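You operate a simulated robot arm through the tools that you are given. There is no shell and no other tool.

You are at the controls of a simulated robot arm. One attempt, no reset.

JOB
Tip the small white box out into the grey bin and close it.
Fine: the box goes back where it stood; leave the other things where they are. Nothing pinched, dropped or knocked over. Spill less than 10 ml.

The check looks at the end state, three seconds after you hand in, the way a careful person would. Anything else that was tipped, shoved, dropped, spilled or broken makes it a failure.

ROBOT AND FRAMES
A 7-joint arm with a two-finger parallel gripper, fixed in place. Base frame: the origin is on the floor under the middle of its stand, x ahead of it, y to its left, z up; the work surface is at about z = 0.8. Readings come in m, rad, newtons and seconds.
It reaches about 1.479 m from its shoulder. Its first joint turns from -2.897 to 2.897 rad. Payload 4.4 kg.
The TCP is the grasp point between the finger pads, 0.023 m short of the fingertips. In the tool frame z runs along the fingers and y along their closing line. Largest opening 0.094 m; finger width 0.038, thickness 0.01; the body of the gripper, 0.054 by 0.096 m, starts 0.039 m behind the TCP.
Orientation is told as [roll, pitch, yaw] about the base's x, y, z axes, in that order, counted from this pose: with the fingers straight down and closing along the base's y, the tool's x points along the base's -x, its y along +y and its z along -z.

CONTROLS
- The arm moves only by the tool step_arm. Its argument "plan" is a list that holds one entry, the list of rows, each a list of 7 numbers: the shift along the tool's x, y, z in m, then the turn, a rotation vector about the tool's x, y, z in degrees, then the opening, from 0 (shut) to 1 (fully open). In form: [[[dx, dy, dz, ax, ay, az, hand], ...]]. A call has 1 to 20 rows; each row is the pose to reach, as a shift and turn from the pose commanded when the call began, along the tool's axes at that moment. Each row takes 0.2 s and may step no farther than 0.05 m and 0.15 rad from the row before; otherwise, or with a gripper value out of range, the whole call is refused. A pose out of reach is approached as far as the arm can. The call stops where the force on the tool passes 70 N (or 10 N more than at its start, if that is more) or the arm is blocked; 0.2 s more then pass. The fingers move at their own pace (about 0.072 m/s each) and stop on an object; they squeeze with about 27 N. The grip force told is the motor's: it shows also when the fingers shut on nothing. Time passes only in rows, and 0.2 s behind the last, so rows that repeat a pose let the fingers close. It gives the time, the measured TCP pose, the force on the tool (base axes), the opening and the grip force at its end, in the units of the frame above (readings bear some noise), with the torque about the TCP (base axes, N m) and any sound that the robot's microphone picked up.
- Cameras (640 x 400 px; columns grow to the right, rows downward): "scene" is fixed at [0.2198, 0.6489, 1.3759]; the picture's right is [-0.77, -0.63, 0.00], its down [-0.42, 0.51, -0.75] and it looks along [0.48, -0.58, -0.66] (base axes); focal length 300 px, centre (320, 200). "wrist" rides on the gripper at [0.086, 0.016, -0.074] in the tool frame; the picture's right is [-0.18, 0.98, 0.00], its down [-0.58, -0.11, -0.81] and it looks along [-0.79, -0.15, 0.59] (tool axes); focal length 243 px, centre (320, 200). There is no depth. A picture from a camera that has moved, and an enlarged one, comes with that camera's place and axes in the base frame and with its lens.
- camera(camera): a new picture of that camera. No time passes.
- enlarge(camera, box): a new picture of the part [left, top, right, bottom] of that camera's present view, enlarged. No time passes.
- finish_job(): hands the job in; it is judged then, once.

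Places have to be worked out from the pictures, the camera data and where the tool is seen. Open the gripper and draw the arm clear of the work before you hand the job in, unless the task says otherwise.

The tools are called after ">>>" as name(argument=value, ...) on one line, values as JSON. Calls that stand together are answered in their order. step_arm: Moves the arm, as the interface text tells. Its arguments: {"type":"object","properties":{"plan":{"type":"array","items":{"type":"array","items":{"type":"array","items":{"type":"number"}}}}},"required":["plan"]} The other tools are called the same way: camera (camera) takes a picture; enlarge (camera, box) takes an enlarged picture of a part of a camera's view; finish_job () hands the job in.

At the start:

```text
time: 0.0
position: [0.7027, 0.1254, 1.108]
orientation: [-0.001, -0.002, -0.001]
wrist_force: [-0.2, -1.1, 0.1]
moment: [0.01, -0.02, 0.0]
width: 0.0942
grip_force: 0.1
```

scene: 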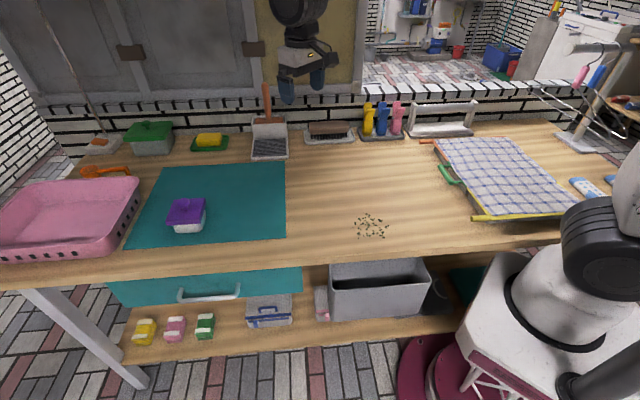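
wrist: 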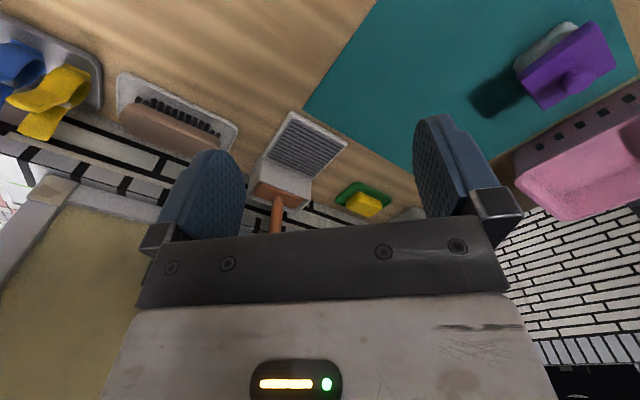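

I'll start by looking closely at the white box with the purple lid and the grey bin below the table edge.

>>> enlarge(camera="scene", box=[140, 170, 240, 250])

>>> enlarge(camera="scene", box=[220, 200, 540, 400])

>>> enlarge(camera="wrist", box=[440, 0, 640, 125])

>>> enlarge(camera="scene", box=[60, 60, 380, 260])

```text
5.00 times, centred on (190, 210) of scene
camera zoom: at [0.2198, 0.6489, 1.3759], right [-0.77, -0.63, 0.0], down [-0.42, 0.51, -0.75], along [0.48, -0.58, -0.66], focal length 1497 px, centre (970, 150)
```

zoom: 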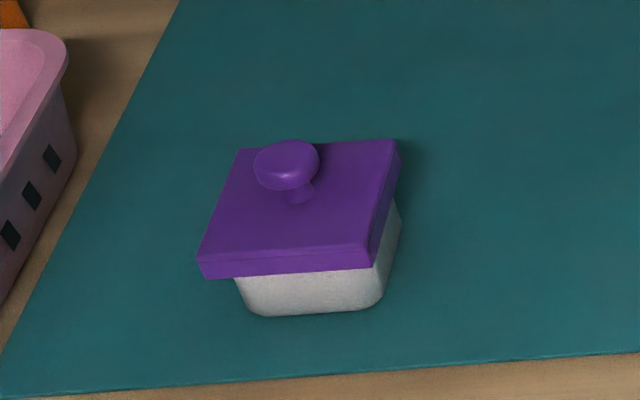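

```text
2.00 times, centred on (380, 300) of scene
camera zoom: at [0.2198, 0.6489, 1.3759], right [-0.77, -0.63, 0.0], down [-0.42, 0.51, -0.75], along [0.48, -0.58, -0.66], focal length 599 px, centre (200, 0)
```

zoom: 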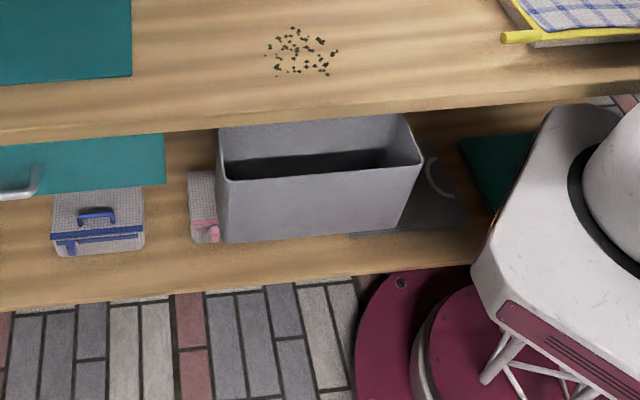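

```text
3.20 times, centred on (540, 62) of wrist
camera zoom: at [0.6152, 0.1411, 1.182], right [0.18, 0.98, 0.0], down [0.58, -0.11, 0.81], along [0.79, -0.15, -0.59], focal length 776 px, centre (-384, 640)
```

zoom: 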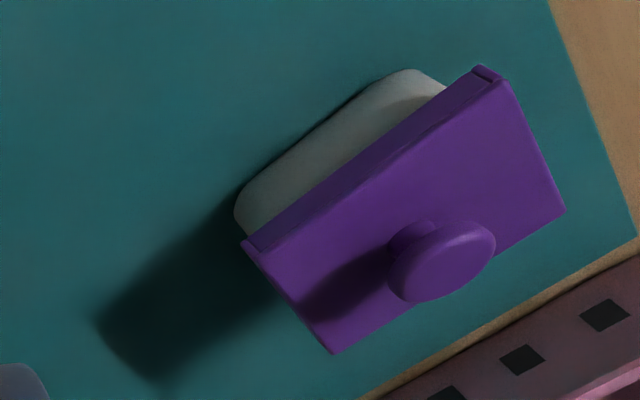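

```text
2.00 times, centred on (220, 160) of scene
camera zoom: at [0.2198, 0.6489, 1.3759], right [-0.77, -0.63, 0.0], down [-0.42, 0.51, -0.75], along [0.48, -0.58, -0.66], focal length 599 px, centre (520, 280)
```

zoom: 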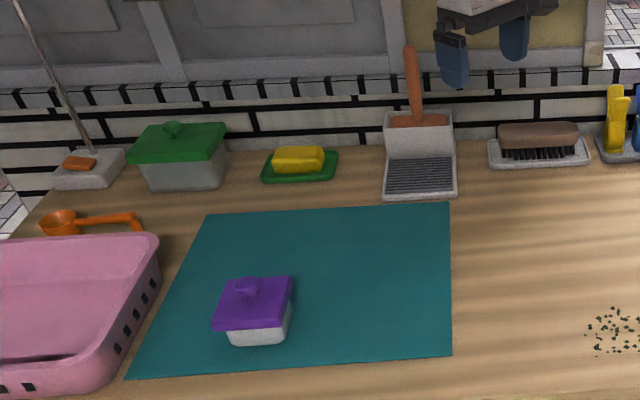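

The box (purple lid, about 8 cm square, turned about 45°) sits near (0.83, 0.44), and the bin looks to be low down by the table's front edge near (0.4, 0.16). I can't get its height from one view, so I'll swing the gripper out in front of the table at a safe height and look with the wrist camera.

>>> step_arm(plan=[[[0.031, 0.0186, 0, 0, 0, 3.2, 1], [0.062, 0.037, 0, 0, 0, 6.4, 1], [0.093, 0.056, 0, 0, 0, 9.6, 1], [0.124, 0.074, 0, 0, 0, 12.8, 1], [0.155, 0.093, 0, 0, 0, 16, 1], [0.186, 0.112, 0, 0, 0, 19.2, 1], [0.217, 0.13, 0, 0, 0, 22.4, 1], [0.248, 0.149, 0, 0, 0, 25.6, 1], [0.279, 0.167, 0, 0, 0, 28.8, 1], [0.31, 0.186, 0, 0, 0, 32, 1], [0.341, 0.205, 0, 0, 0, 35.2, 1], [0.372, 0.223, 0, 0, 0, 38.4, 1], [0.403, 0.242, 0, 0, 0, 41.6, 1], [0.431, 0.26, 0, 0, 0, 45, 1]]])

>>> camera(camera="wrist")

>>> camera(camera="scene")

```text
time: 3.0
position: [0.2725, 0.3851, 1.1069]
orientation: [0.001, -0.001, -0.785]
wrist_force: [-0.8, 0.4, -0.8]
moment: [0.02, -0.05, 0.01]
width: 0.0944
grip_force: 0.0
```

```text
taken
camera wrist: at [0.2216, 0.4573, 1.1817], right [0.83, 0.56, 0.0], down [0.33, -0.49, 0.81], along [0.46, -0.67, -0.59], focal length 243 px, centre (320, 200)
```

wrist: 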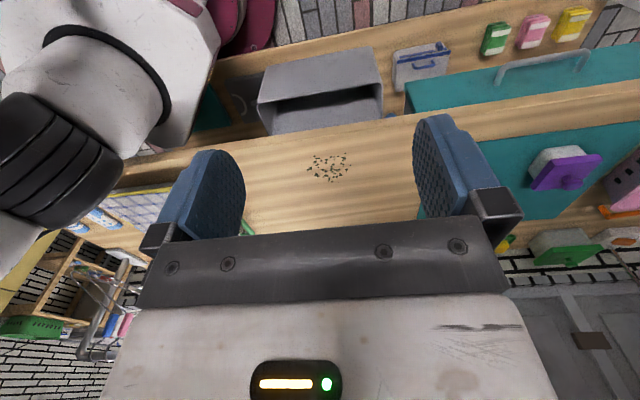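

```text
taken
```

scene: 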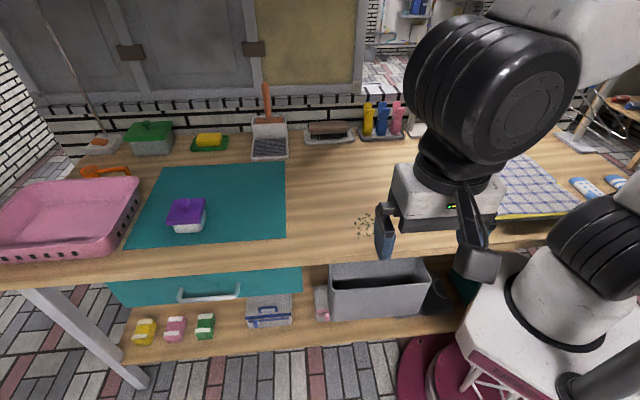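

The bin shows from this side too, so I'll enlarge it to triangulate its rim height.

>>> enlarge(camera="wrist", box=[220, 30, 460, 180])

>>> enlarge(camera="scene", box=[300, 240, 460, 340])

```text
2.67 times, centred on (340, 105) of wrist
camera zoom: at [0.2216, 0.4573, 1.1817], right [0.83, 0.56, 0.0], down [0.33, -0.49, 0.81], along [0.46, -0.67, -0.59], focal length 647 px, centre (267, 453)
```

zoom: 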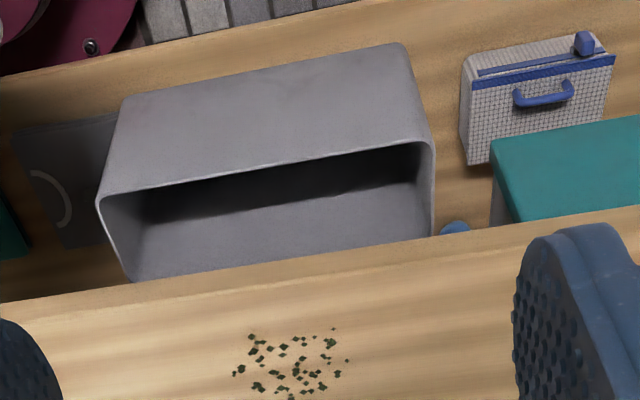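

```text
4.00 times, centred on (380, 290) of scene
camera zoom: at [0.2198, 0.6489, 1.3759], right [-0.77, -0.63, 0.0], down [-0.42, 0.51, -0.75], along [0.48, -0.58, -0.66], focal length 1198 px, centre (80, -160)
```

zoom: 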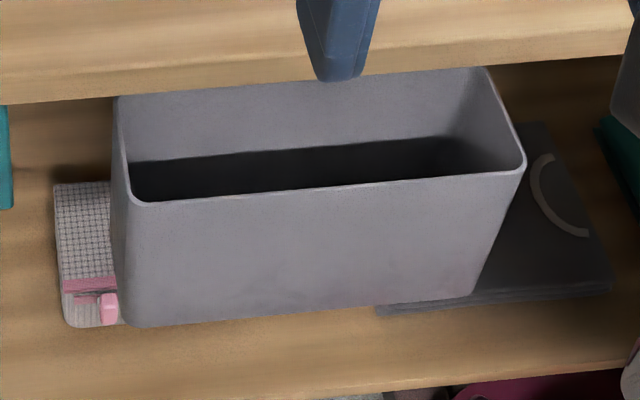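

Both views put the bin's rim at about z = 0.77, in front of the table edge, centred near (0.38, 0.23), with an opening of roughly 8 x 22 cm. For the pour I want to hold the box from the table's front side with the camera on top, so I'll first check in free air that the wrist can turn that way.

>>> step_arm(plan=[[[0, 0, 0, 0, 0, -8.5, 1], [0, 0, 0, 0, 0, -17, 1], [0, 0, 0, 0, 0, -25.5, 1], [0, 0, 0, 0, 0, -34, 1], [0, 0, 0, 0, 0, -42.5, 1], [0, 0, 0, 0, 0, -51, 1], [0, 0, 0, 0, 0, -59.5, 1], [0, 0, 0, 0, 0, -68, 1], [0, 0, 0, 0, 0, -76.5, 1], [0, 0, 0, 0, 0, -85, 1], [0, 0, 0, 0, 0, -93.5, 1], [0, 0, 0, 0, 0, -102, 1], [0, 0, 0, 0, 0, -110.5, 1], [0, 0, 0, 0, 0, -119, 1], [0, 0, 0, 0, 0, -127.5, 1], [0, 0, 0, 0, 0, -136, 1], [0, 0, 0, 0, 0, -144.5, 1], [0, 0, 0, 0, 0, -153, 1], [0, 0, 0, 0, 0, -161.5, 1], [0, 0, 0, 0, 0, -170, 1]]])

>>> camera(camera="scene")

>>> camera(camera="wrist")

```text
time: 7.2
position: [0.2707, 0.3855, 1.1075]
orientation: [0.001, 0.001, 2.185]
wrist_force: [0.6, 0.1, -1.4]
moment: [-0.02, 0.04, 0.0]
width: 0.0939
grip_force: 0.0
```

```text
taken
```

scene: 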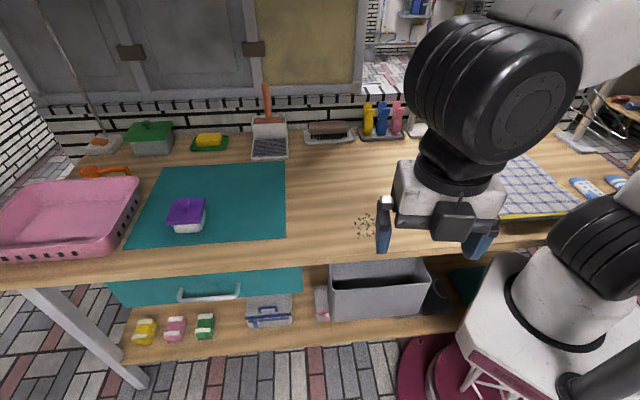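

```text
taken
camera wrist: at [0.3071, 0.3048, 1.1819], right [-0.91, -0.41, 0.0], down [-0.25, 0.54, 0.81], along [-0.33, 0.73, -0.59], focal length 243 px, centre (320, 200)
```

wrist: 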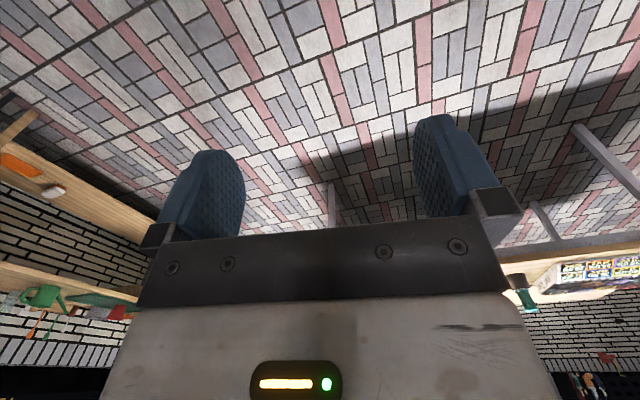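

The wrist reaches the flipped yaw. Next I'll tilt the fingers towards horizontal, pointing over the table, while moving above the bin, to check that the pouring posture is reachable.

>>> step_arm(plan=[[[0.0158, 0, 0.004, 0, 7.5, 0, 1], [0.0316, 0, 0.008, 0, 15, 0, 1], [0.0474, 0, 0.012, 0, 22.5, 0, 1], [0.0632, 0, 0.016, 0, 30, 0, 1], [0.079, 0, 0.02, 0, 37.5, 0, 1], [0.0948, 0, 0.024, 0, 45, 0, 1], [0.1106, 0, 0.028, 0, 52.5, 0, 1], [0.1264, 0, 0.032, 0, 60, 0, 1], [0.1422, 0, 0.036, 0, 67.5, 0, 1], [0.158, 0, 0.04, 0, 75, 0, 1], [0.1738, 0, 0.044, 0, 82.5, 0, 1], [0.189, 0, 0.05, 0, 90, 0, 1]]])

>>> camera(camera="scene")

>>> camera(camera="wrist")

```text
time: 9.8
position: [0.3806, 0.2316, 1.059]
orientation: [-1.817, 1.568, 0.366]
wrist_force: [-0.3, 0.3, -0.1]
moment: [0.01, -0.01, -0.02]
width: 0.0938
grip_force: 0.1
```

```text
taken
```

scene: 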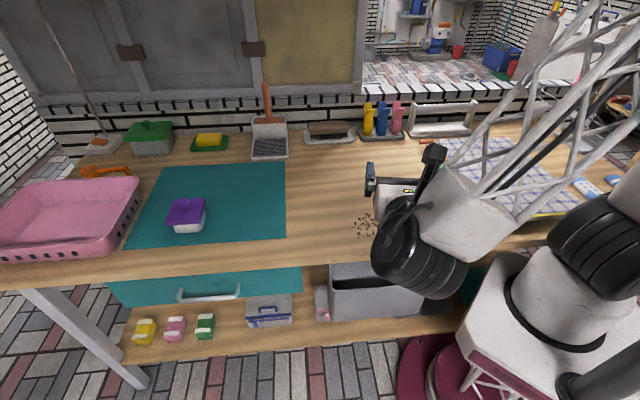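

```text
taken
camera wrist: at [0.3227, 0.282, 1.1446], right [-0.8, -0.56, -0.19], down [-0.37, 0.72, -0.58], along [0.46, -0.4, -0.79], focal length 243 px, centre (320, 200)
```

wrist: 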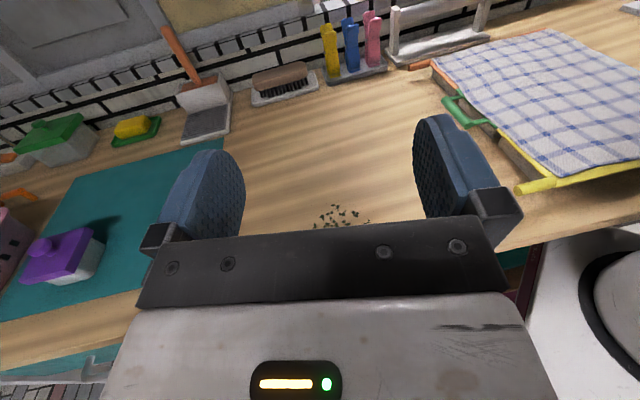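

The pouring posture is reachable with the wrist clear of the table edge. Next I'll check in free air which way the hand can roll about 135° from here.

>>> step_arm(plan=[[[0, 0, 0, 0, 0, 8.5, 1], [0, 0, 0, 0, 0, 17, 1], [0, 0, 0, 0, 0, 25.5, 1], [0, 0, 0, 0, 0, 34, 1], [0, 0, 0, 0, 0, 42.5, 1], [0, 0, 0, 0, 0, 51, 1], [0, 0, 0, 0, 0, 59.5, 1], [0, 0, 0, 0, 0, 68, 1], [0, 0, 0, 0, 0, 76.5, 1], [0, 0, 0, 0, 0, 85, 1], [0, 0, 0, 0, 0, 93.5, 1], [0, 0, 0, 0, 0, 102, 1], [0, 0, 0, 0, 0, 110.5, 1], [0, 0, 0, 0, 0, 119, 1], [0, 0, 0, 0, 0, 127.5, 1], [0, 0, 0, 0, 0, 136, 1]]])

>>> camera(camera="scene")

>>> camera(camera="wrist")

```text
time: 13.2
position: [0.3807, 0.2301, 1.0586]
orientation: [-1.57, -0.804, 0.612]
wrist_force: [-0.3, -0.7, 0.0]
moment: [-0.03, 0.0, 0.01]
width: 0.0938
grip_force: 0.1
```

```text
taken
```

scene: 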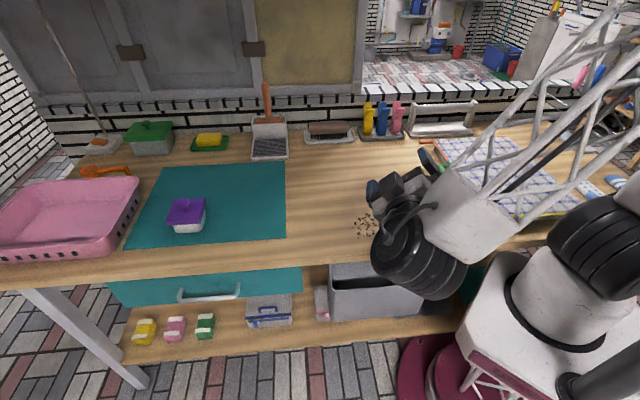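

```text
taken
camera wrist: at [0.2968, 0.2634, 0.9837], right [0.68, 0.48, -0.55], down [-0.2, 0.85, 0.49], along [0.7, -0.23, 0.67], focal length 243 px, centre (320, 200)
```

wrist: 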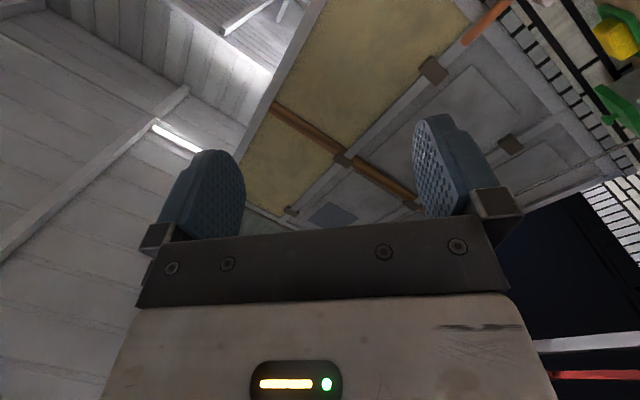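

The full 136° roll works here. I'll roll back now.

>>> step_arm(plan=[[[0, 0, 0, 0, 0, -8.5, 1], [0, 0, 0, 0, 0, -17, 1], [0, 0, 0, 0, 0, -25.5, 1], [0, 0, 0, 0, 0, -34, 1], [0, 0, 0, 0, 0, -42.5, 1], [0, 0, 0, 0, 0, -51, 1], [0, 0, 0, 0, 0, -59.5, 1], [0, 0, 0, 0, 0, -68, 1], [0, 0, 0, 0, 0, -76.5, 1], [0, 0, 0, 0, 0, -85, 1], [0, 0, 0, 0, 0, -93.5, 1], [0, 0, 0, 0, 0, -102, 1], [0, 0, 0, 0, 0, -110.5, 1], [0, 0, 0, 0, 0, -119, 1], [0, 0, 0, 0, 0, -127.5, 1], [0, 0, 0, 0, 0, -136, 1]]])

```text
time: 16.6
position: [0.3801, 0.2308, 1.0583]
orientation: [1.604, 1.57, -2.498]
wrist_force: [-0.4, 0.1, 0.8]
moment: [0.0, -0.01, -0.01]
width: 0.094
grip_force: 0.0
```

Now I'll move above the box with the fingers pointing down again.

>>> step_arm(plan=[[[-0.0022, -0.0373, 0.0072, 0, -6.92, 0, 1], [-0.0043, -0.0747, 0.0144, 0, -13.85, 0, 1], [-0.0065, -0.112, 0.0216, 0, -20.77, 0, 1], [-0.0086, -0.1494, 0.0289, 0, -27.69, 0, 1], [-0.0108, -0.1867, 0.0361, 0, -34.62, 0, 1], [-0.0129, -0.2241, 0.0433, 0, -41.54, 0, 1], [-0.0151, -0.2614, 0.0505, 0, -48.46, 0, 1], [-0.0172, -0.2988, 0.0577, 0, -55.38, 0, 1], [-0.0194, -0.3361, 0.0649, 0, -62.31, 0, 1], [-0.0215, -0.3735, 0.0722, 0, -69.23, 0, 1], [-0.0237, -0.4108, 0.0794, 0, -76.15, 0, 1], [-0.0258, -0.4482, 0.0866, 0, -83.08, 0, 1], [-0.028, -0.4855, 0.0938, 0, -90, 0, 1], [-0.028, -0.4855, 0.0938, 0, -90, 0, 1]]])

>>> camera(camera="wrist")

>>> camera(camera="scene")

```text
time: 19.6
position: [0.8312, 0.4328, 1.0287]
orientation: [0.001, -0.001, 2.181]
wrist_force: [-0.1, -0.7, -1.0]
moment: [0.02, -0.02, -0.04]
width: 0.0941
grip_force: 0.1
```

```text
taken
camera wrist: at [0.867, 0.3518, 1.1035], right [-0.91, -0.41, 0.0], down [-0.24, 0.54, 0.81], along [-0.33, 0.73, -0.59], focal length 243 px, centre (320, 200)
```

wrist: 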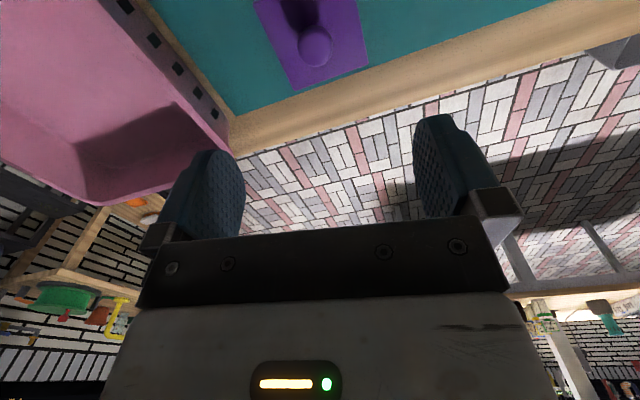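

```text
taken
```

scene: 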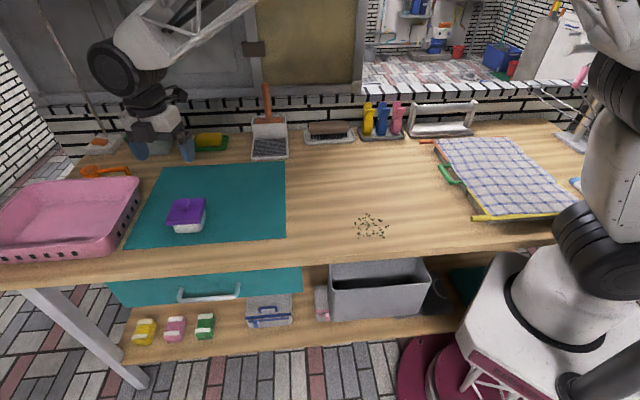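

I'll enlarge the lid in the wrist view to pin down the knob's place and the box's yaw.

>>> enlarge(camera="wrist", box=[232, 0, 392, 100])

>>> enlarge(camera="scene", box=[140, 170, 240, 250])

```text
4.00 times, centred on (312, 50) of wrist
camera zoom: at [0.867, 0.3518, 1.1035], right [-0.91, -0.41, 0.0], down [-0.24, 0.54, 0.81], along [-0.33, 0.73, -0.59], focal length 970 px, centre (352, 800)
```

zoom: 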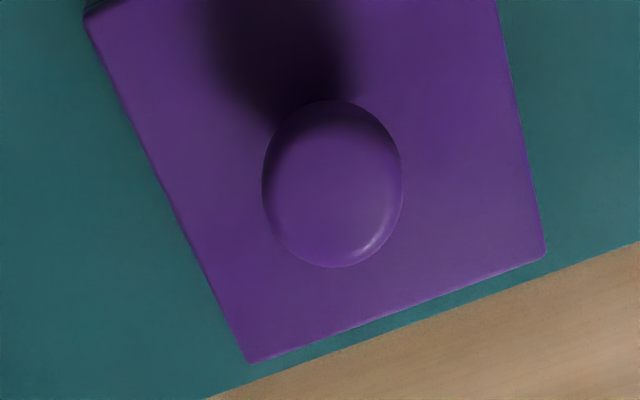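

```text
5.00 times, centred on (190, 210) of scene
camera zoom: at [0.2198, 0.6489, 1.3759], right [-0.77, -0.63, 0.0], down [-0.42, 0.51, -0.75], along [0.48, -0.58, -0.66], focal length 1497 px, centre (970, 150)
```

zoom: 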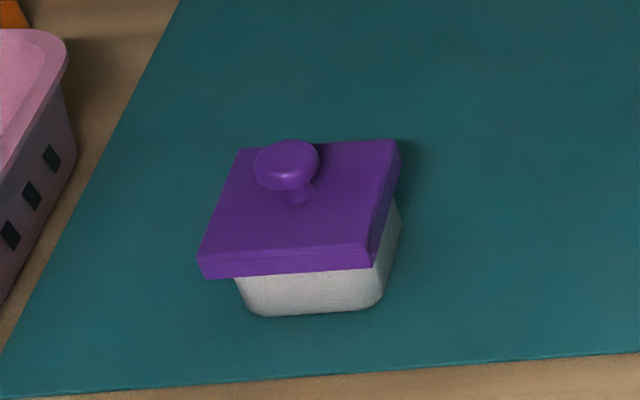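

The knob is near (0.833, 0.4335), its centre at about z = 0.88, and the box yaw is about 45°. I'll align the hand to yaw 135° and lower it to z = 0.95 to check the centring.

>>> step_arm(plan=[[[0.0002, -0.0005, 0.02, 0, 0, -2.5, 1], [0.0003, -0.001, 0.04, 0, 0, -5, 1], [0.0004, -0.0015, 0.06, 0, 0, -7.5, 1], [0.0005, -0.0019, 0.079, 0, 0, -10, 1], [0.0005, -0.0019, 0.079, 0, 0, -10, 1]]])

>>> camera(camera="wrist")

>>> enlarge(camera="scene", box=[100, 100, 260, 250])

```text
time: 20.8
position: [0.8341, 0.4341, 0.9506]
orientation: [0.0, 0.001, 2.357]
wrist_force: [-0.3, 0.1, -1.1]
moment: [0.01, 0.02, 0.03]
width: 0.094
grip_force: 0.1
```

```text
taken
camera wrist: at [0.8822, 0.36, 1.0249], right [-0.82, -0.57, 0.0], down [-0.33, 0.49, 0.81], along [-0.46, 0.67, -0.59], focal length 243 px, centre (320, 200)
```

wrist: 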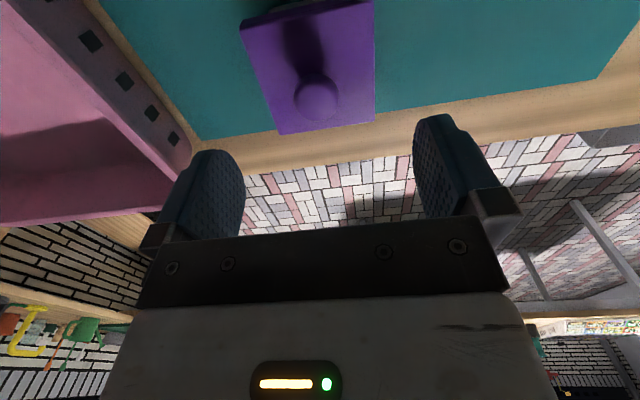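

```text
2.67 times, centred on (180, 175) of scene
camera zoom: at [0.2198, 0.6489, 1.3759], right [-0.77, -0.63, 0.0], down [-0.42, 0.51, -0.75], along [0.48, -0.58, -0.66], focal length 798 px, centre (693, 267)
```

zoom: 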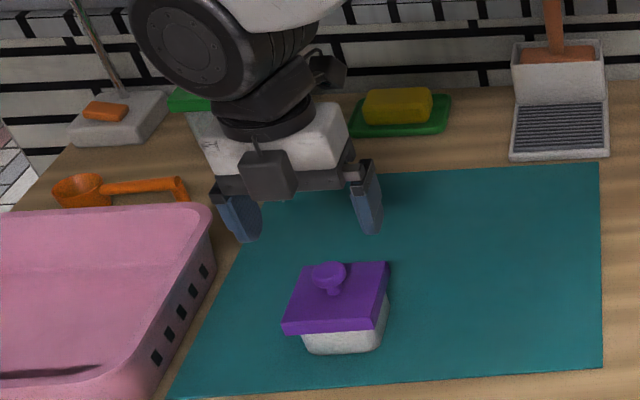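

The knob lies between the fingers. I'll zoom in on the hand, since there's a grey block on its front side I should understand before approaching low.

>>> enlarge(camera="scene", box=[140, 110, 220, 210])

>>> enlarge(camera="wrist", box=[232, 0, 392, 150])

```text
4.00 times, centred on (180, 160) of scene
camera zoom: at [0.2198, 0.6489, 1.3759], right [-0.77, -0.63, 0.0], down [-0.42, 0.51, -0.75], along [0.48, -0.58, -0.66], focal length 1198 px, centre (880, 360)
```

zoom: 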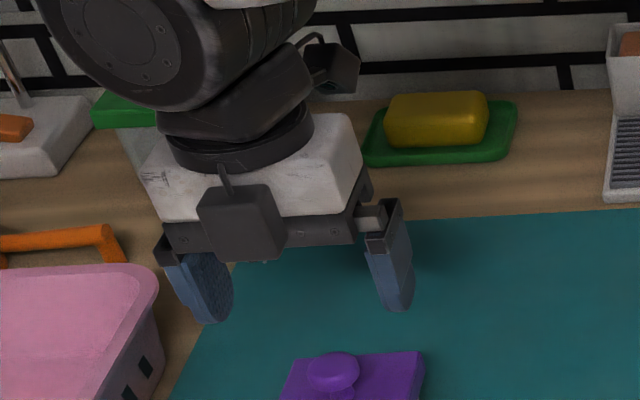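

```text
2.67 times, centred on (312, 75) of wrist
camera zoom: at [0.8822, 0.36, 1.0249], right [-0.82, -0.57, 0.0], down [-0.33, 0.49, 0.81], along [-0.46, 0.67, -0.59], focal length 647 px, centre (341, 533)
```

zoom: 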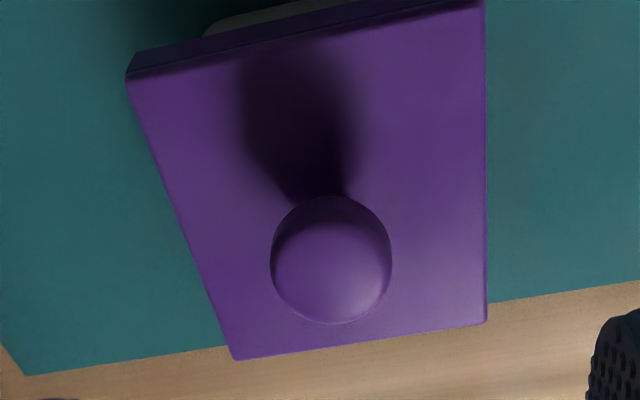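

The hand's closing axis is centred on the knob within a millimetre, and the lid centre is at (0.834, 0.433). I'll lower to z = 0.889 so the tips stay just above the lid, then close on the knob.

>>> step_arm(plan=[[[0, 0, 0.02, 0, 0, 0, 1], [0, 0, 0.04, 0, 0, 0, 1], [0, 0, 0.053, 0, 0, 0, 1], [0, 0, 0.0615, 0, 0, 0, 1], [0, 0, 0.0615, 0, 0, 0, 1]]])

>>> camera(camera="wrist")

>>> enlarge(camera="scene", box=[140, 140, 220, 240])

```text
time: 22.0
position: [0.834, 0.4325, 0.8898]
orientation: [0.001, -0.001, 2.357]
wrist_force: [-0.1, -0.3, -0.1]
moment: [-0.02, -0.02, 0.03]
width: 0.094
grip_force: 0.1
```

```text
taken
camera wrist: at [0.8824, 0.36, 0.9638], right [-0.82, -0.57, 0.0], down [-0.33, 0.49, 0.81], along [-0.46, 0.67, -0.59], focal length 243 px, centre (320, 200)
```

wrist: 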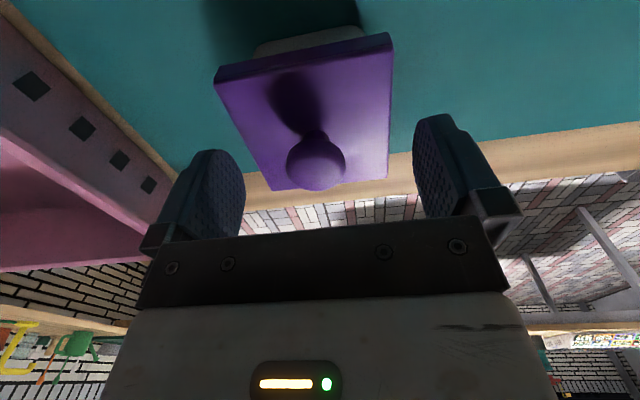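

```text
4.00 times, centred on (180, 190) of scene
camera zoom: at [0.2198, 0.6489, 1.3759], right [-0.77, -0.63, 0.0], down [-0.42, 0.51, -0.75], along [0.48, -0.58, -0.66], focal length 1198 px, centre (880, 240)
```

zoom: 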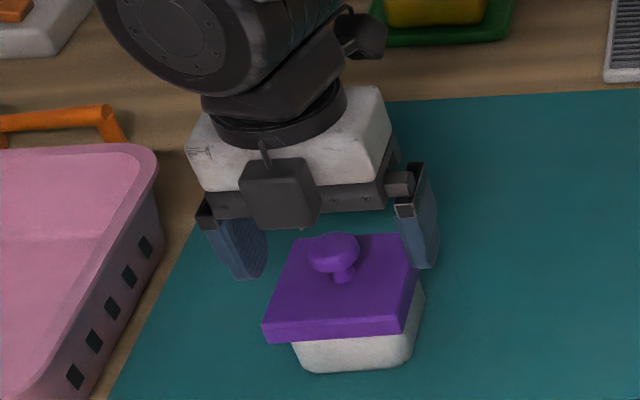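

The knob sits between the finger pads and the tips are clear of the lid, so I'll close on it.

>>> step_arm(plan=[[[0, 0, 0, 0, 0, 0, 0.6], [0, 0, 0, 0, 0, 0, 0.4], [0, 0, 0, 0, 0, 0, 0.2], [0, 0, 0, 0, 0, 0, 0], [0, 0, 0, 0, 0, 0, 0], [0, 0, 0, 0, 0, 0, 0]]])

>>> camera(camera="wrist")

>>> enlarge(camera="scene", box=[140, 140, 220, 240])

```text
time: 23.4
position: [0.8334, 0.4327, 0.8887]
orientation: [0.0, 0.001, 2.357]
wrist_force: [-0.1, 0.0, 0.6]
moment: [0.0, -0.02, 0.04]
width: 0.028
grip_force: 27.3
```

```text
taken
camera wrist: at [0.8824, 0.36, 0.9638], right [-0.83, -0.56, 0.0], down [-0.33, 0.49, 0.81], along [-0.46, 0.67, -0.59], focal length 243 px, centre (320, 200)
```

wrist: 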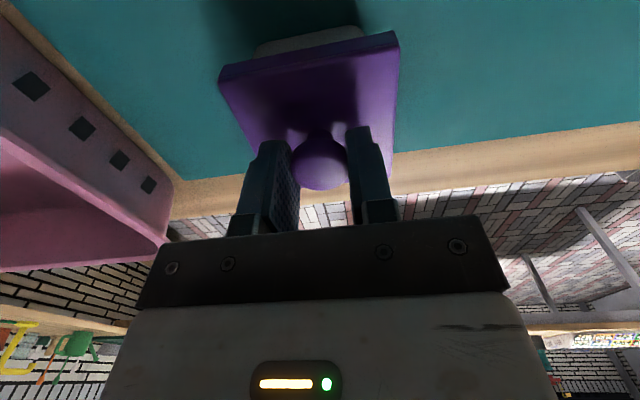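

```text
4.00 times, centred on (180, 190) of scene
camera zoom: at [0.2198, 0.6489, 1.3759], right [-0.77, -0.63, 0.0], down [-0.42, 0.51, -0.75], along [0.48, -0.58, -0.66], focal length 1198 px, centre (880, 240)
```

zoom: 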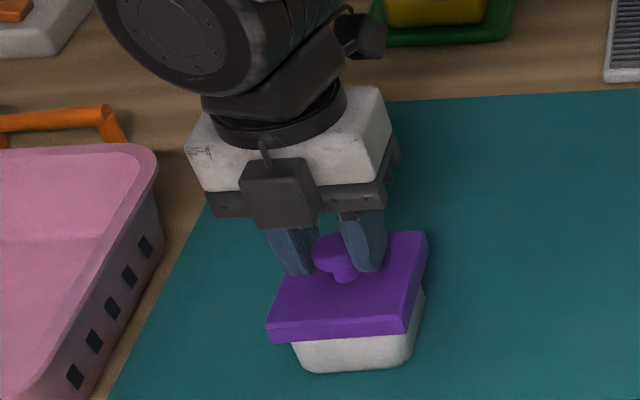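

The grip is firm at 28 mm and the lid shifted only a couple of millimetres on the box. I'll lift slowly and check that only the lid comes up.

>>> step_arm(plan=[[[0, 0, -0.005, 0, 0, 0, 0], [0, 0, -0.01, 0, 0, 0, 0], [0, 0, -0.015, 0, 0, 0, 0], [0, 0, -0.02, 0, 0, 0, 0], [0, 0, -0.025, 0, 0, 0, 0], [0, 0, -0.03, 0, 0, 0, 0]]])

>>> enlarge(camera="scene", box=[140, 140, 220, 240])

>>> camera(camera="wrist")

```text
time: 24.8
position: [0.8336, 0.4334, 0.9203]
orientation: [0.0, 0.001, 2.357]
wrist_force: [-0.4, 0.7, -0.4]
moment: [-0.03, -0.04, 0.0]
width: 0.0001
grip_force: 26.8
```

```text
4.00 times, centred on (180, 190) of scene
camera zoom: at [0.2198, 0.6489, 1.3759], right [-0.77, -0.63, 0.0], down [-0.42, 0.51, -0.75], along [0.48, -0.58, -0.66], focal length 1198 px, centre (880, 240)
```

zoom: 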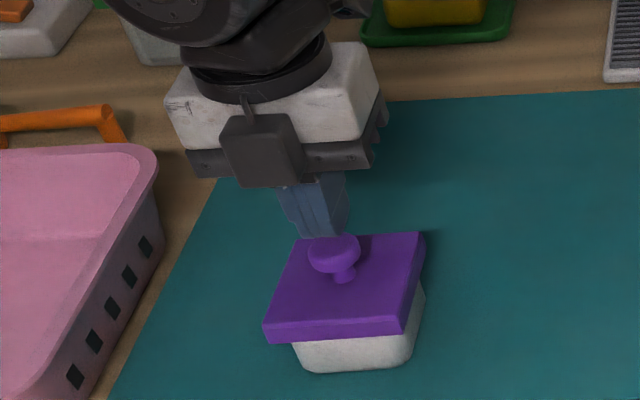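

```text
taken
camera wrist: at [0.882, 0.3597, 0.9937], right [-0.83, -0.56, 0.0], down [-0.33, 0.49, 0.81], along [-0.46, 0.67, -0.59], focal length 243 px, centre (320, 200)
```

wrist: 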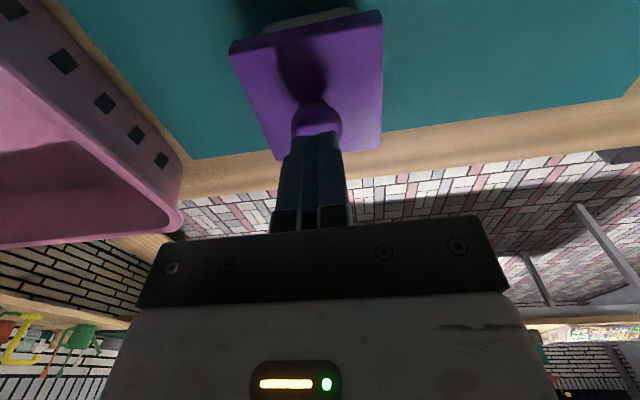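

The fingers slid off the knob and the lid stayed put, with nothing disturbed, so the lid is a snug fit and I need a lower, better-centred grip. I'll open slightly and look closely at the knob relative to the fingers.

>>> step_arm(plan=[[[0, 0, -0.01, 0, 0, 0, 0], [0, 0, -0.01, 0, 0, 0, 0.6], [0, 0, -0.01, 0, 0, 0, 0.6], [0, 0, -0.01, 0, 0, 0, 0.6]]])

>>> enlarge(camera="wrist", box=[220, 0, 420, 200])

>>> enlarge(camera="scene", box=[160, 180, 220, 240])

```text
time: 25.8
position: [0.8327, 0.4334, 0.9287]
orientation: [0.0, 0.0, 2.357]
wrist_force: [0.2, -0.1, 0.7]
moment: [0.0, -0.04, 0.01]
width: 0.0564
grip_force: 0.1
```

```text
2.00 times, centred on (320, 100) of wrist
camera zoom: at [0.882, 0.3596, 1.0036], right [-0.82, -0.57, 0.0], down [-0.33, 0.49, 0.81], along [-0.46, 0.67, -0.59], focal length 485 px, centre (320, 400)
```

zoom: 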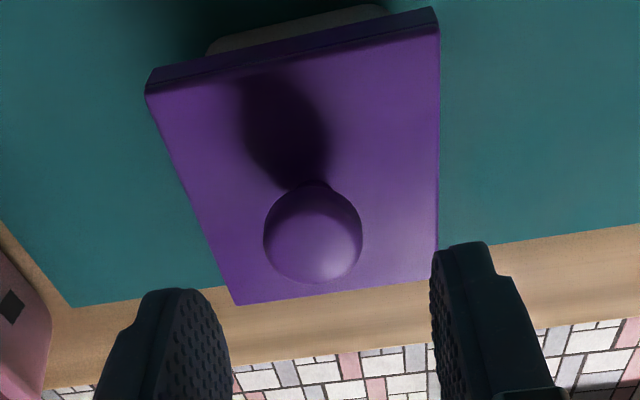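

```text
6.67 times, centred on (190, 210) of scene
camera zoom: at [0.2198, 0.6489, 1.3759], right [-0.77, -0.63, 0.0], down [-0.42, 0.51, -0.75], along [0.48, -0.58, -0.66], focal length 1996 px, centre (1187, 133)
```

zoom: 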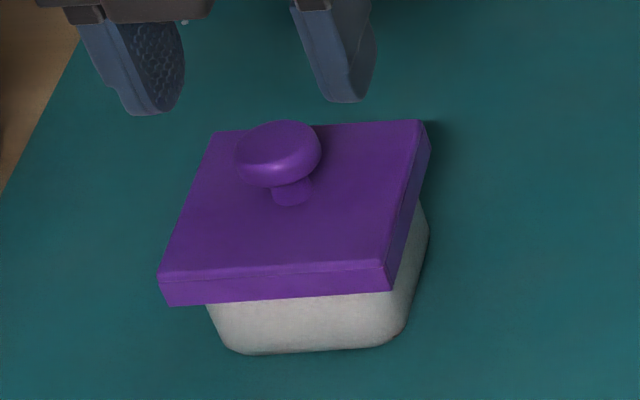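

The knob is about 2 mm off to the basket side, so the first grip pushed the lid sideways and may have jammed it. I'll recentre by 2 mm, go 5 mm lower than before, and close again.

>>> step_arm(plan=[[[0.001, -0.001, 0.015, 0, 0, 0, 0.6], [0.002, -0.002, 0.03, 0, 0, 0, 0.6], [0.002, -0.002, 0.04, 0, 0, 0, 0.6], [0.002, -0.002, 0.045, 0, 0, 0, 0.6], [0.002, -0.002, 0.045, 0, 0, 0, 0.45], [0.002, -0.002, 0.045, 0, 0, 0, 0.3], [0.002, -0.002, 0.045, 0, 0, 0, 0.2], [0.002, -0.002, 0.045, 0, 0, 0, 0], [0.002, -0.002, 0.045, 0, 0, 0, 0]]])

>>> enlarge(camera="scene", box=[160, 180, 220, 240])

>>> enlarge(camera="wrist", box=[200, 20, 440, 220])

```text
time: 27.8
position: [0.8356, 0.4342, 0.8861]
orientation: [0.0, 0.0, 2.357]
wrist_force: [0.3, -0.1, 0.1]
moment: [-0.02, 0.02, -0.03]
width: 0.0283
grip_force: 26.8
```

```text
6.67 times, centred on (190, 210) of scene
camera zoom: at [0.2198, 0.6489, 1.3759], right [-0.77, -0.63, 0.0], down [-0.42, 0.51, -0.75], along [0.48, -0.58, -0.66], focal length 1996 px, centre (1187, 133)
```

zoom: 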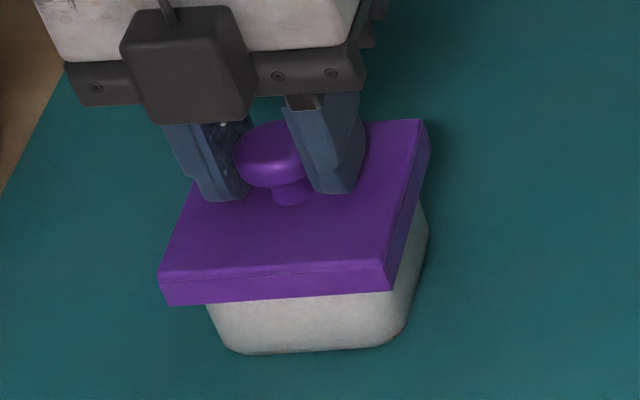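

```text
2.00 times, centred on (320, 120) of wrist
camera zoom: at [0.8849, 0.3598, 0.9585], right [-0.82, -0.57, 0.0], down [-0.33, 0.49, 0.81], along [-0.46, 0.67, -0.59], focal length 485 px, centre (320, 360)
```

zoom: 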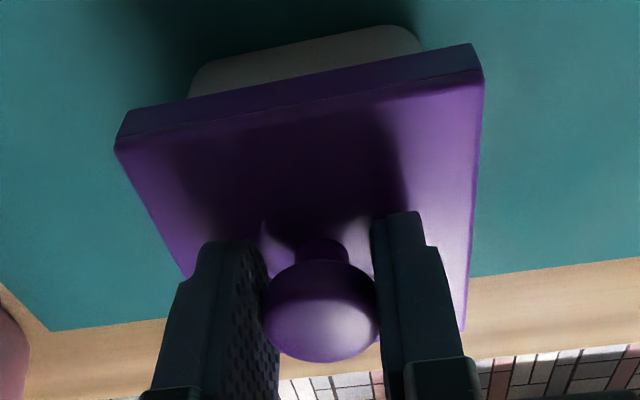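

The lid didn't move at all this time, so the grip is well centred. I'll lift in small steps and watch the force.

>>> step_arm(plan=[[[0, 0, -0.002, 0, 0, 0, 0], [0, 0, -0.004, 0, 0, 0, 0]]])

>>> enlarge(camera="scene", box=[160, 180, 220, 240])

```text
time: 28.4
position: [0.8363, 0.433, 0.8885]
orientation: [0.001, 0.0, 2.356]
wrist_force: [0.2, -0.1, 0.4]
moment: [0.0, -0.02, 0.01]
width: 0.0283
grip_force: 26.9
```

```text
6.67 times, centred on (190, 210) of scene
camera zoom: at [0.2198, 0.6489, 1.3759], right [-0.77, -0.63, 0.0], down [-0.42, 0.51, -0.75], along [0.48, -0.58, -0.66], focal length 1996 px, centre (1187, 133)
```

zoom: 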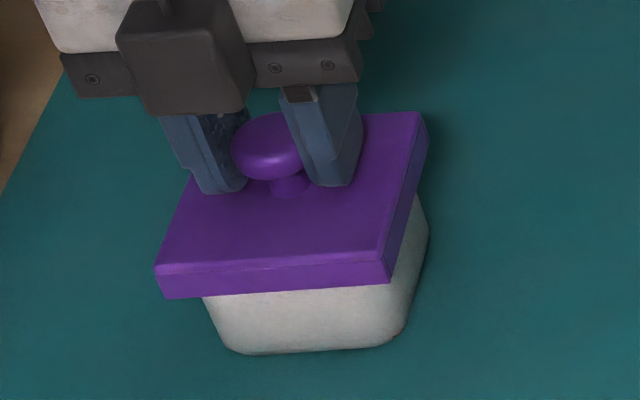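

The lid is rising with the hand while the box stays put, and there is almost no force. I'll keep lifting slowly.

>>> step_arm(plan=[[[0, 0, -0.003, 0, 0, 0, 0], [0, 0, -0.006, 0, 0, 0, 0], [0, 0, -0.01, 0, 0, 0, 0], [0, 0, -0.014, 0, 0, 0, 0], [0, 0, -0.018, 0, 0, 0, 0], [0, 0, -0.022, 0, 0, 0, 0], [0, 0, -0.026, 0, 0, 0, 0]]])

>>> enlarge(camera="scene", box=[150, 160, 230, 240])

>>> camera(camera="wrist")

```text
time: 30.0
position: [0.8365, 0.4335, 0.9149]
orientation: [0.0, 0.002, 2.356]
wrist_force: [-0.1, 0.6, -0.1]
moment: [-0.01, 0.02, 0.01]
width: 0.0283
grip_force: 26.4
```

```text
5.00 times, centred on (190, 200) of scene
camera zoom: at [0.2198, 0.6489, 1.3759], right [-0.77, -0.63, 0.0], down [-0.42, 0.51, -0.75], along [0.48, -0.58, -0.66], focal length 1497 px, centre (970, 200)
```

zoom: 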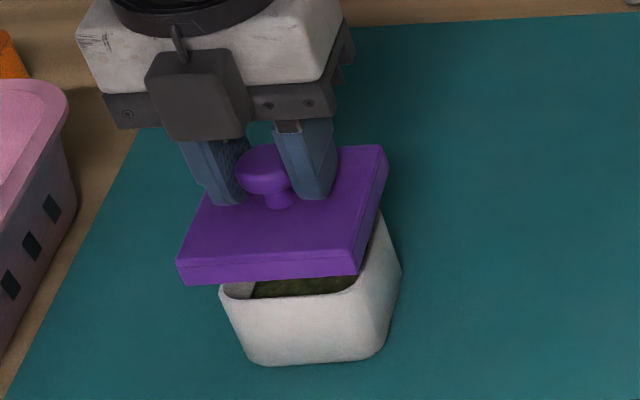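

```text
taken
camera wrist: at [0.8848, 0.3598, 0.9888], right [-0.83, -0.56, 0.0], down [-0.33, 0.49, 0.81], along [-0.46, 0.67, -0.59], focal length 243 px, centre (320, 200)
```

wrist: 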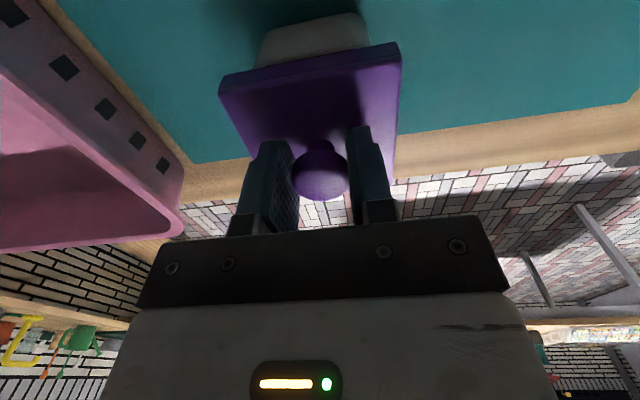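

The lid is free and the box holds dark green leaves. I'll lift clear and carry the lid to a free spot on the mat, about 16 cm to the robot side and slightly further back.

>>> step_arm(plan=[[[0, 0, -0.012, 0, 0, 0, 0], [0, 0, -0.025, 0, 0, 0, 0], [0, 0, -0.04, 0, 0, 0, 0], [0, 0, -0.05, 0, 0, 0, 0], [0.008, 0.02, -0.05, 0, 0, 0, 0], [0.017, 0.05, -0.05, 0, 0, 0, 0], [0.026, 0.08, -0.05, 0, 0, 0, 0], [0.035, 0.11, -0.05, 0, 0, 0, 0], [0.044, 0.14, -0.05, 0, 0, 0, 0], [0.05, 0.16, -0.05, 0, 0, 0, 0], [0.05, 0.16, -0.03, 0, 0, 0, 0], [0.05, 0.16, -0.01, 0, 0, 0, 0], [0.05, 0.16, 0.01, 0, 0, 0, 0], [0.05, 0.16, 0.03, 0, 0, 0, 0], [0.05, 0.16, 0.045, 0, 0, 0, 0], [0.05, 0.16, 0.055, 0, 0, 0, 0]]])

>>> enlarge(camera="scene", box=[150, 150, 310, 250])

>>> camera(camera="wrist")

```text
time: 33.4
position: [0.7595, 0.2845, 0.8589]
orientation: [0.0, 0.0, 2.356]
wrist_force: [-0.5, 0.3, -0.8]
moment: [0.01, 0.01, 0.0]
width: 0.0282
grip_force: 26.5
```

```text
4.00 times, centred on (230, 200) of scene
camera zoom: at [0.2198, 0.6489, 1.3759], right [-0.77, -0.63, 0.0], down [-0.42, 0.51, -0.75], along [0.48, -0.58, -0.66], focal length 1198 px, centre (680, 200)
```

zoom: 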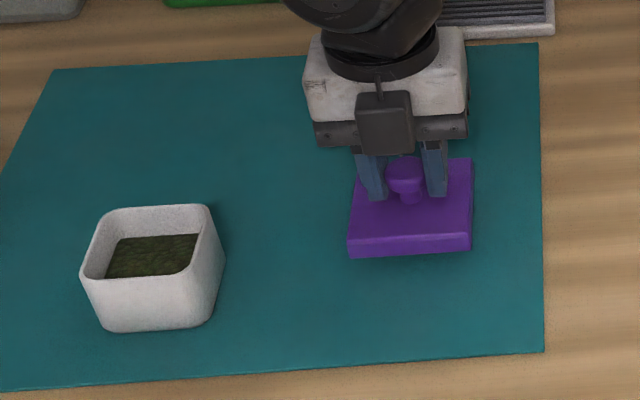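

```text
taken
camera wrist: at [0.8073, 0.2111, 0.9331], right [-0.83, -0.57, 0.0], down [-0.33, 0.49, 0.81], along [-0.46, 0.67, -0.59], focal length 243 px, centre (320, 200)
```

wrist: 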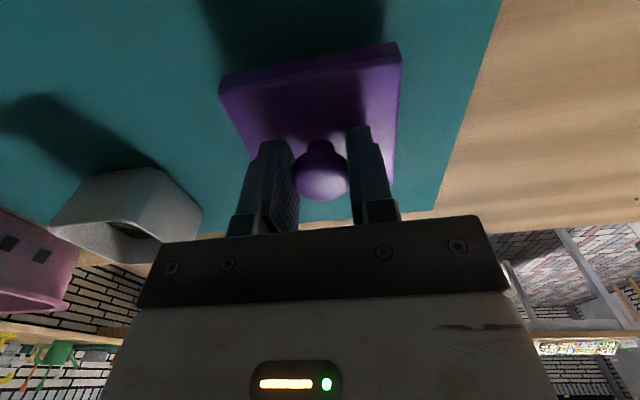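

The box now stands open, roughly half full of leaves, and the lid hangs about 1.5 cm above the mat. I'll lower it gently until contact shows in the force reading.

>>> step_arm(plan=[[[0, 0, 0.004, 0, 0, 0, 0], [0, 0, 0.008, 0, 0, 0, 0], [0, 0, 0.01, 0, 0, 0, 0]]])

>>> enlarge(camera="scene", box=[220, 170, 300, 220])

>>> enlarge(camera="wrist", box=[180, 0, 440, 220])

```text
time: 34.2
position: [0.7593, 0.2846, 0.8495]
orientation: [-0.001, 0.0, 2.356]
wrist_force: [-0.1, 0.1, 0.0]
moment: [-0.01, 0.0, 0.03]
width: 0.0283
grip_force: 26.7
```

```text
8.00 times, centred on (260, 195) of scene
camera zoom: at [0.2198, 0.6489, 1.3759], right [-0.77, -0.63, 0.0], down [-0.42, 0.51, -0.75], along [0.48, -0.58, -0.66], focal length 2396 px, centre (800, 240)
```

zoom: 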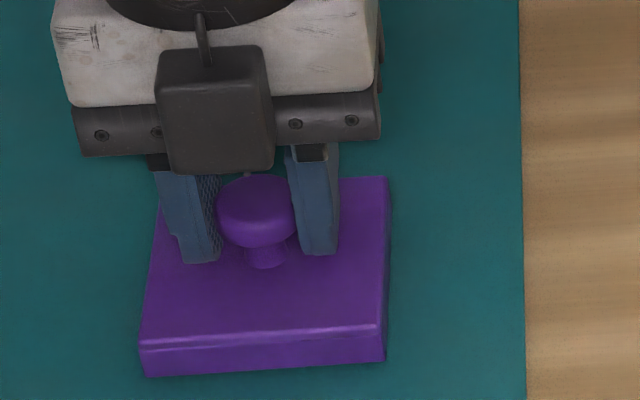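

```text
1.82 times, centred on (310, 110) of wrist
camera zoom: at [0.8073, 0.211, 0.9237], right [-0.83, -0.56, 0.0], down [-0.33, 0.49, 0.81], along [-0.46, 0.67, -0.59], focal length 441 px, centre (338, 364)
```

zoom: 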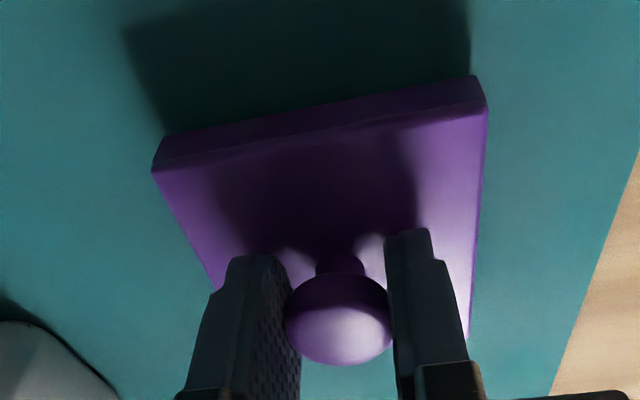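

No contact yet; I'll continue a few millimetres lower.

>>> step_arm(plan=[[[0, 0, 0.001, 0, 0, 0, 0], [0, 0, 0.002, 0, 0, 0, 0], [0, 0, 0.003, 0, 0, 0, 0]]])

>>> enlarge(camera="wrist", box=[180, 0, 440, 220])

```text
time: 35.0
position: [0.7574, 0.2841, 0.8458]
orientation: [-0.001, -0.001, 2.356]
wrist_force: [-0.1, 0.7, 0.1]
moment: [-0.03, -0.01, 0.02]
width: 0.028
grip_force: 27.0
```

```text
1.82 times, centred on (310, 110) of wrist
camera zoom: at [0.8072, 0.2112, 0.9208], right [-0.83, -0.56, 0.0], down [-0.33, 0.49, 0.81], along [-0.46, 0.67, -0.59], focal length 441 px, centre (338, 364)
```

zoom: 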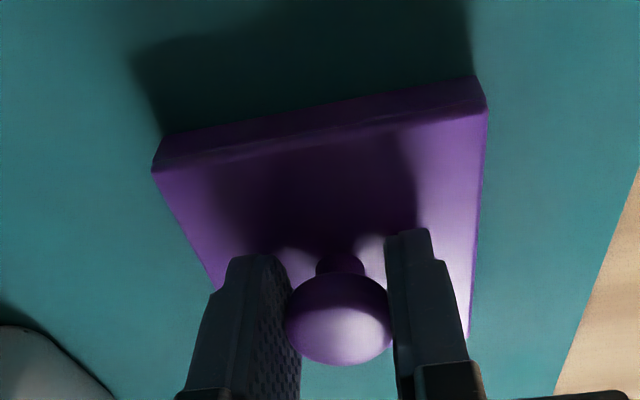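

Still no contact force, so I'll keep lowering in millimetre steps.

>>> step_arm(plan=[[[0, 0, 0.001, 0, 0, 0, 0], [0, 0, 0.002, 0, 0, 0, 0]]])

>>> enlarge(camera="wrist", box=[180, 0, 440, 220])

```text
time: 35.6
position: [0.7576, 0.2852, 0.8457]
orientation: [-0.002, -0.001, 2.356]
wrist_force: [-11.5, -0.9, 21.8]
moment: [0.11, 0.25, 0.01]
width: 0.0282
grip_force: 26.5
```

```text
1.82 times, centred on (310, 110) of wrist
camera zoom: at [0.8073, 0.2111, 0.9203], right [-0.82, -0.57, 0.0], down [-0.34, 0.49, 0.81], along [-0.45, 0.67, -0.59], focal length 441 px, centre (338, 364)
```

zoom: 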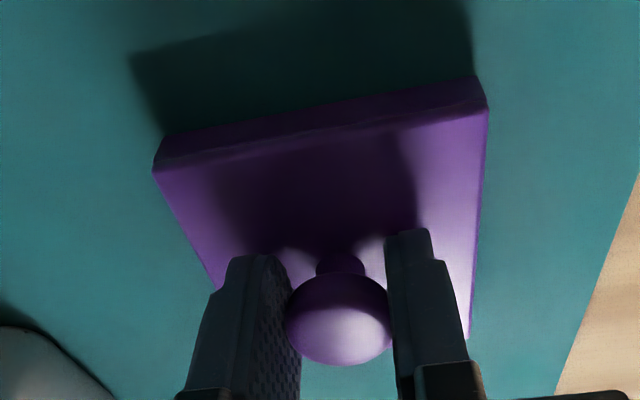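

The lid is on the mat (22 N contact at TCP z = 0.846). I'll back off about 1.5 mm to relieve the load, then open just enough and rise.

>>> step_arm(plan=[[[0, 0, -0.001, 0, 0, 0, 0], [0, 0, -0.0015, 0, 0, 0, 0], [0, 0, -0.0015, 0, 0, 0, 0]]])

```text
time: 36.4
position: [0.7581, 0.2839, 0.8455]
orientation: [-0.001, 0.0, 2.357]
wrist_force: [4.7, -0.9, 4.5]
moment: [-0.04, -0.11, 0.02]
width: 0.0281
grip_force: 26.4
```

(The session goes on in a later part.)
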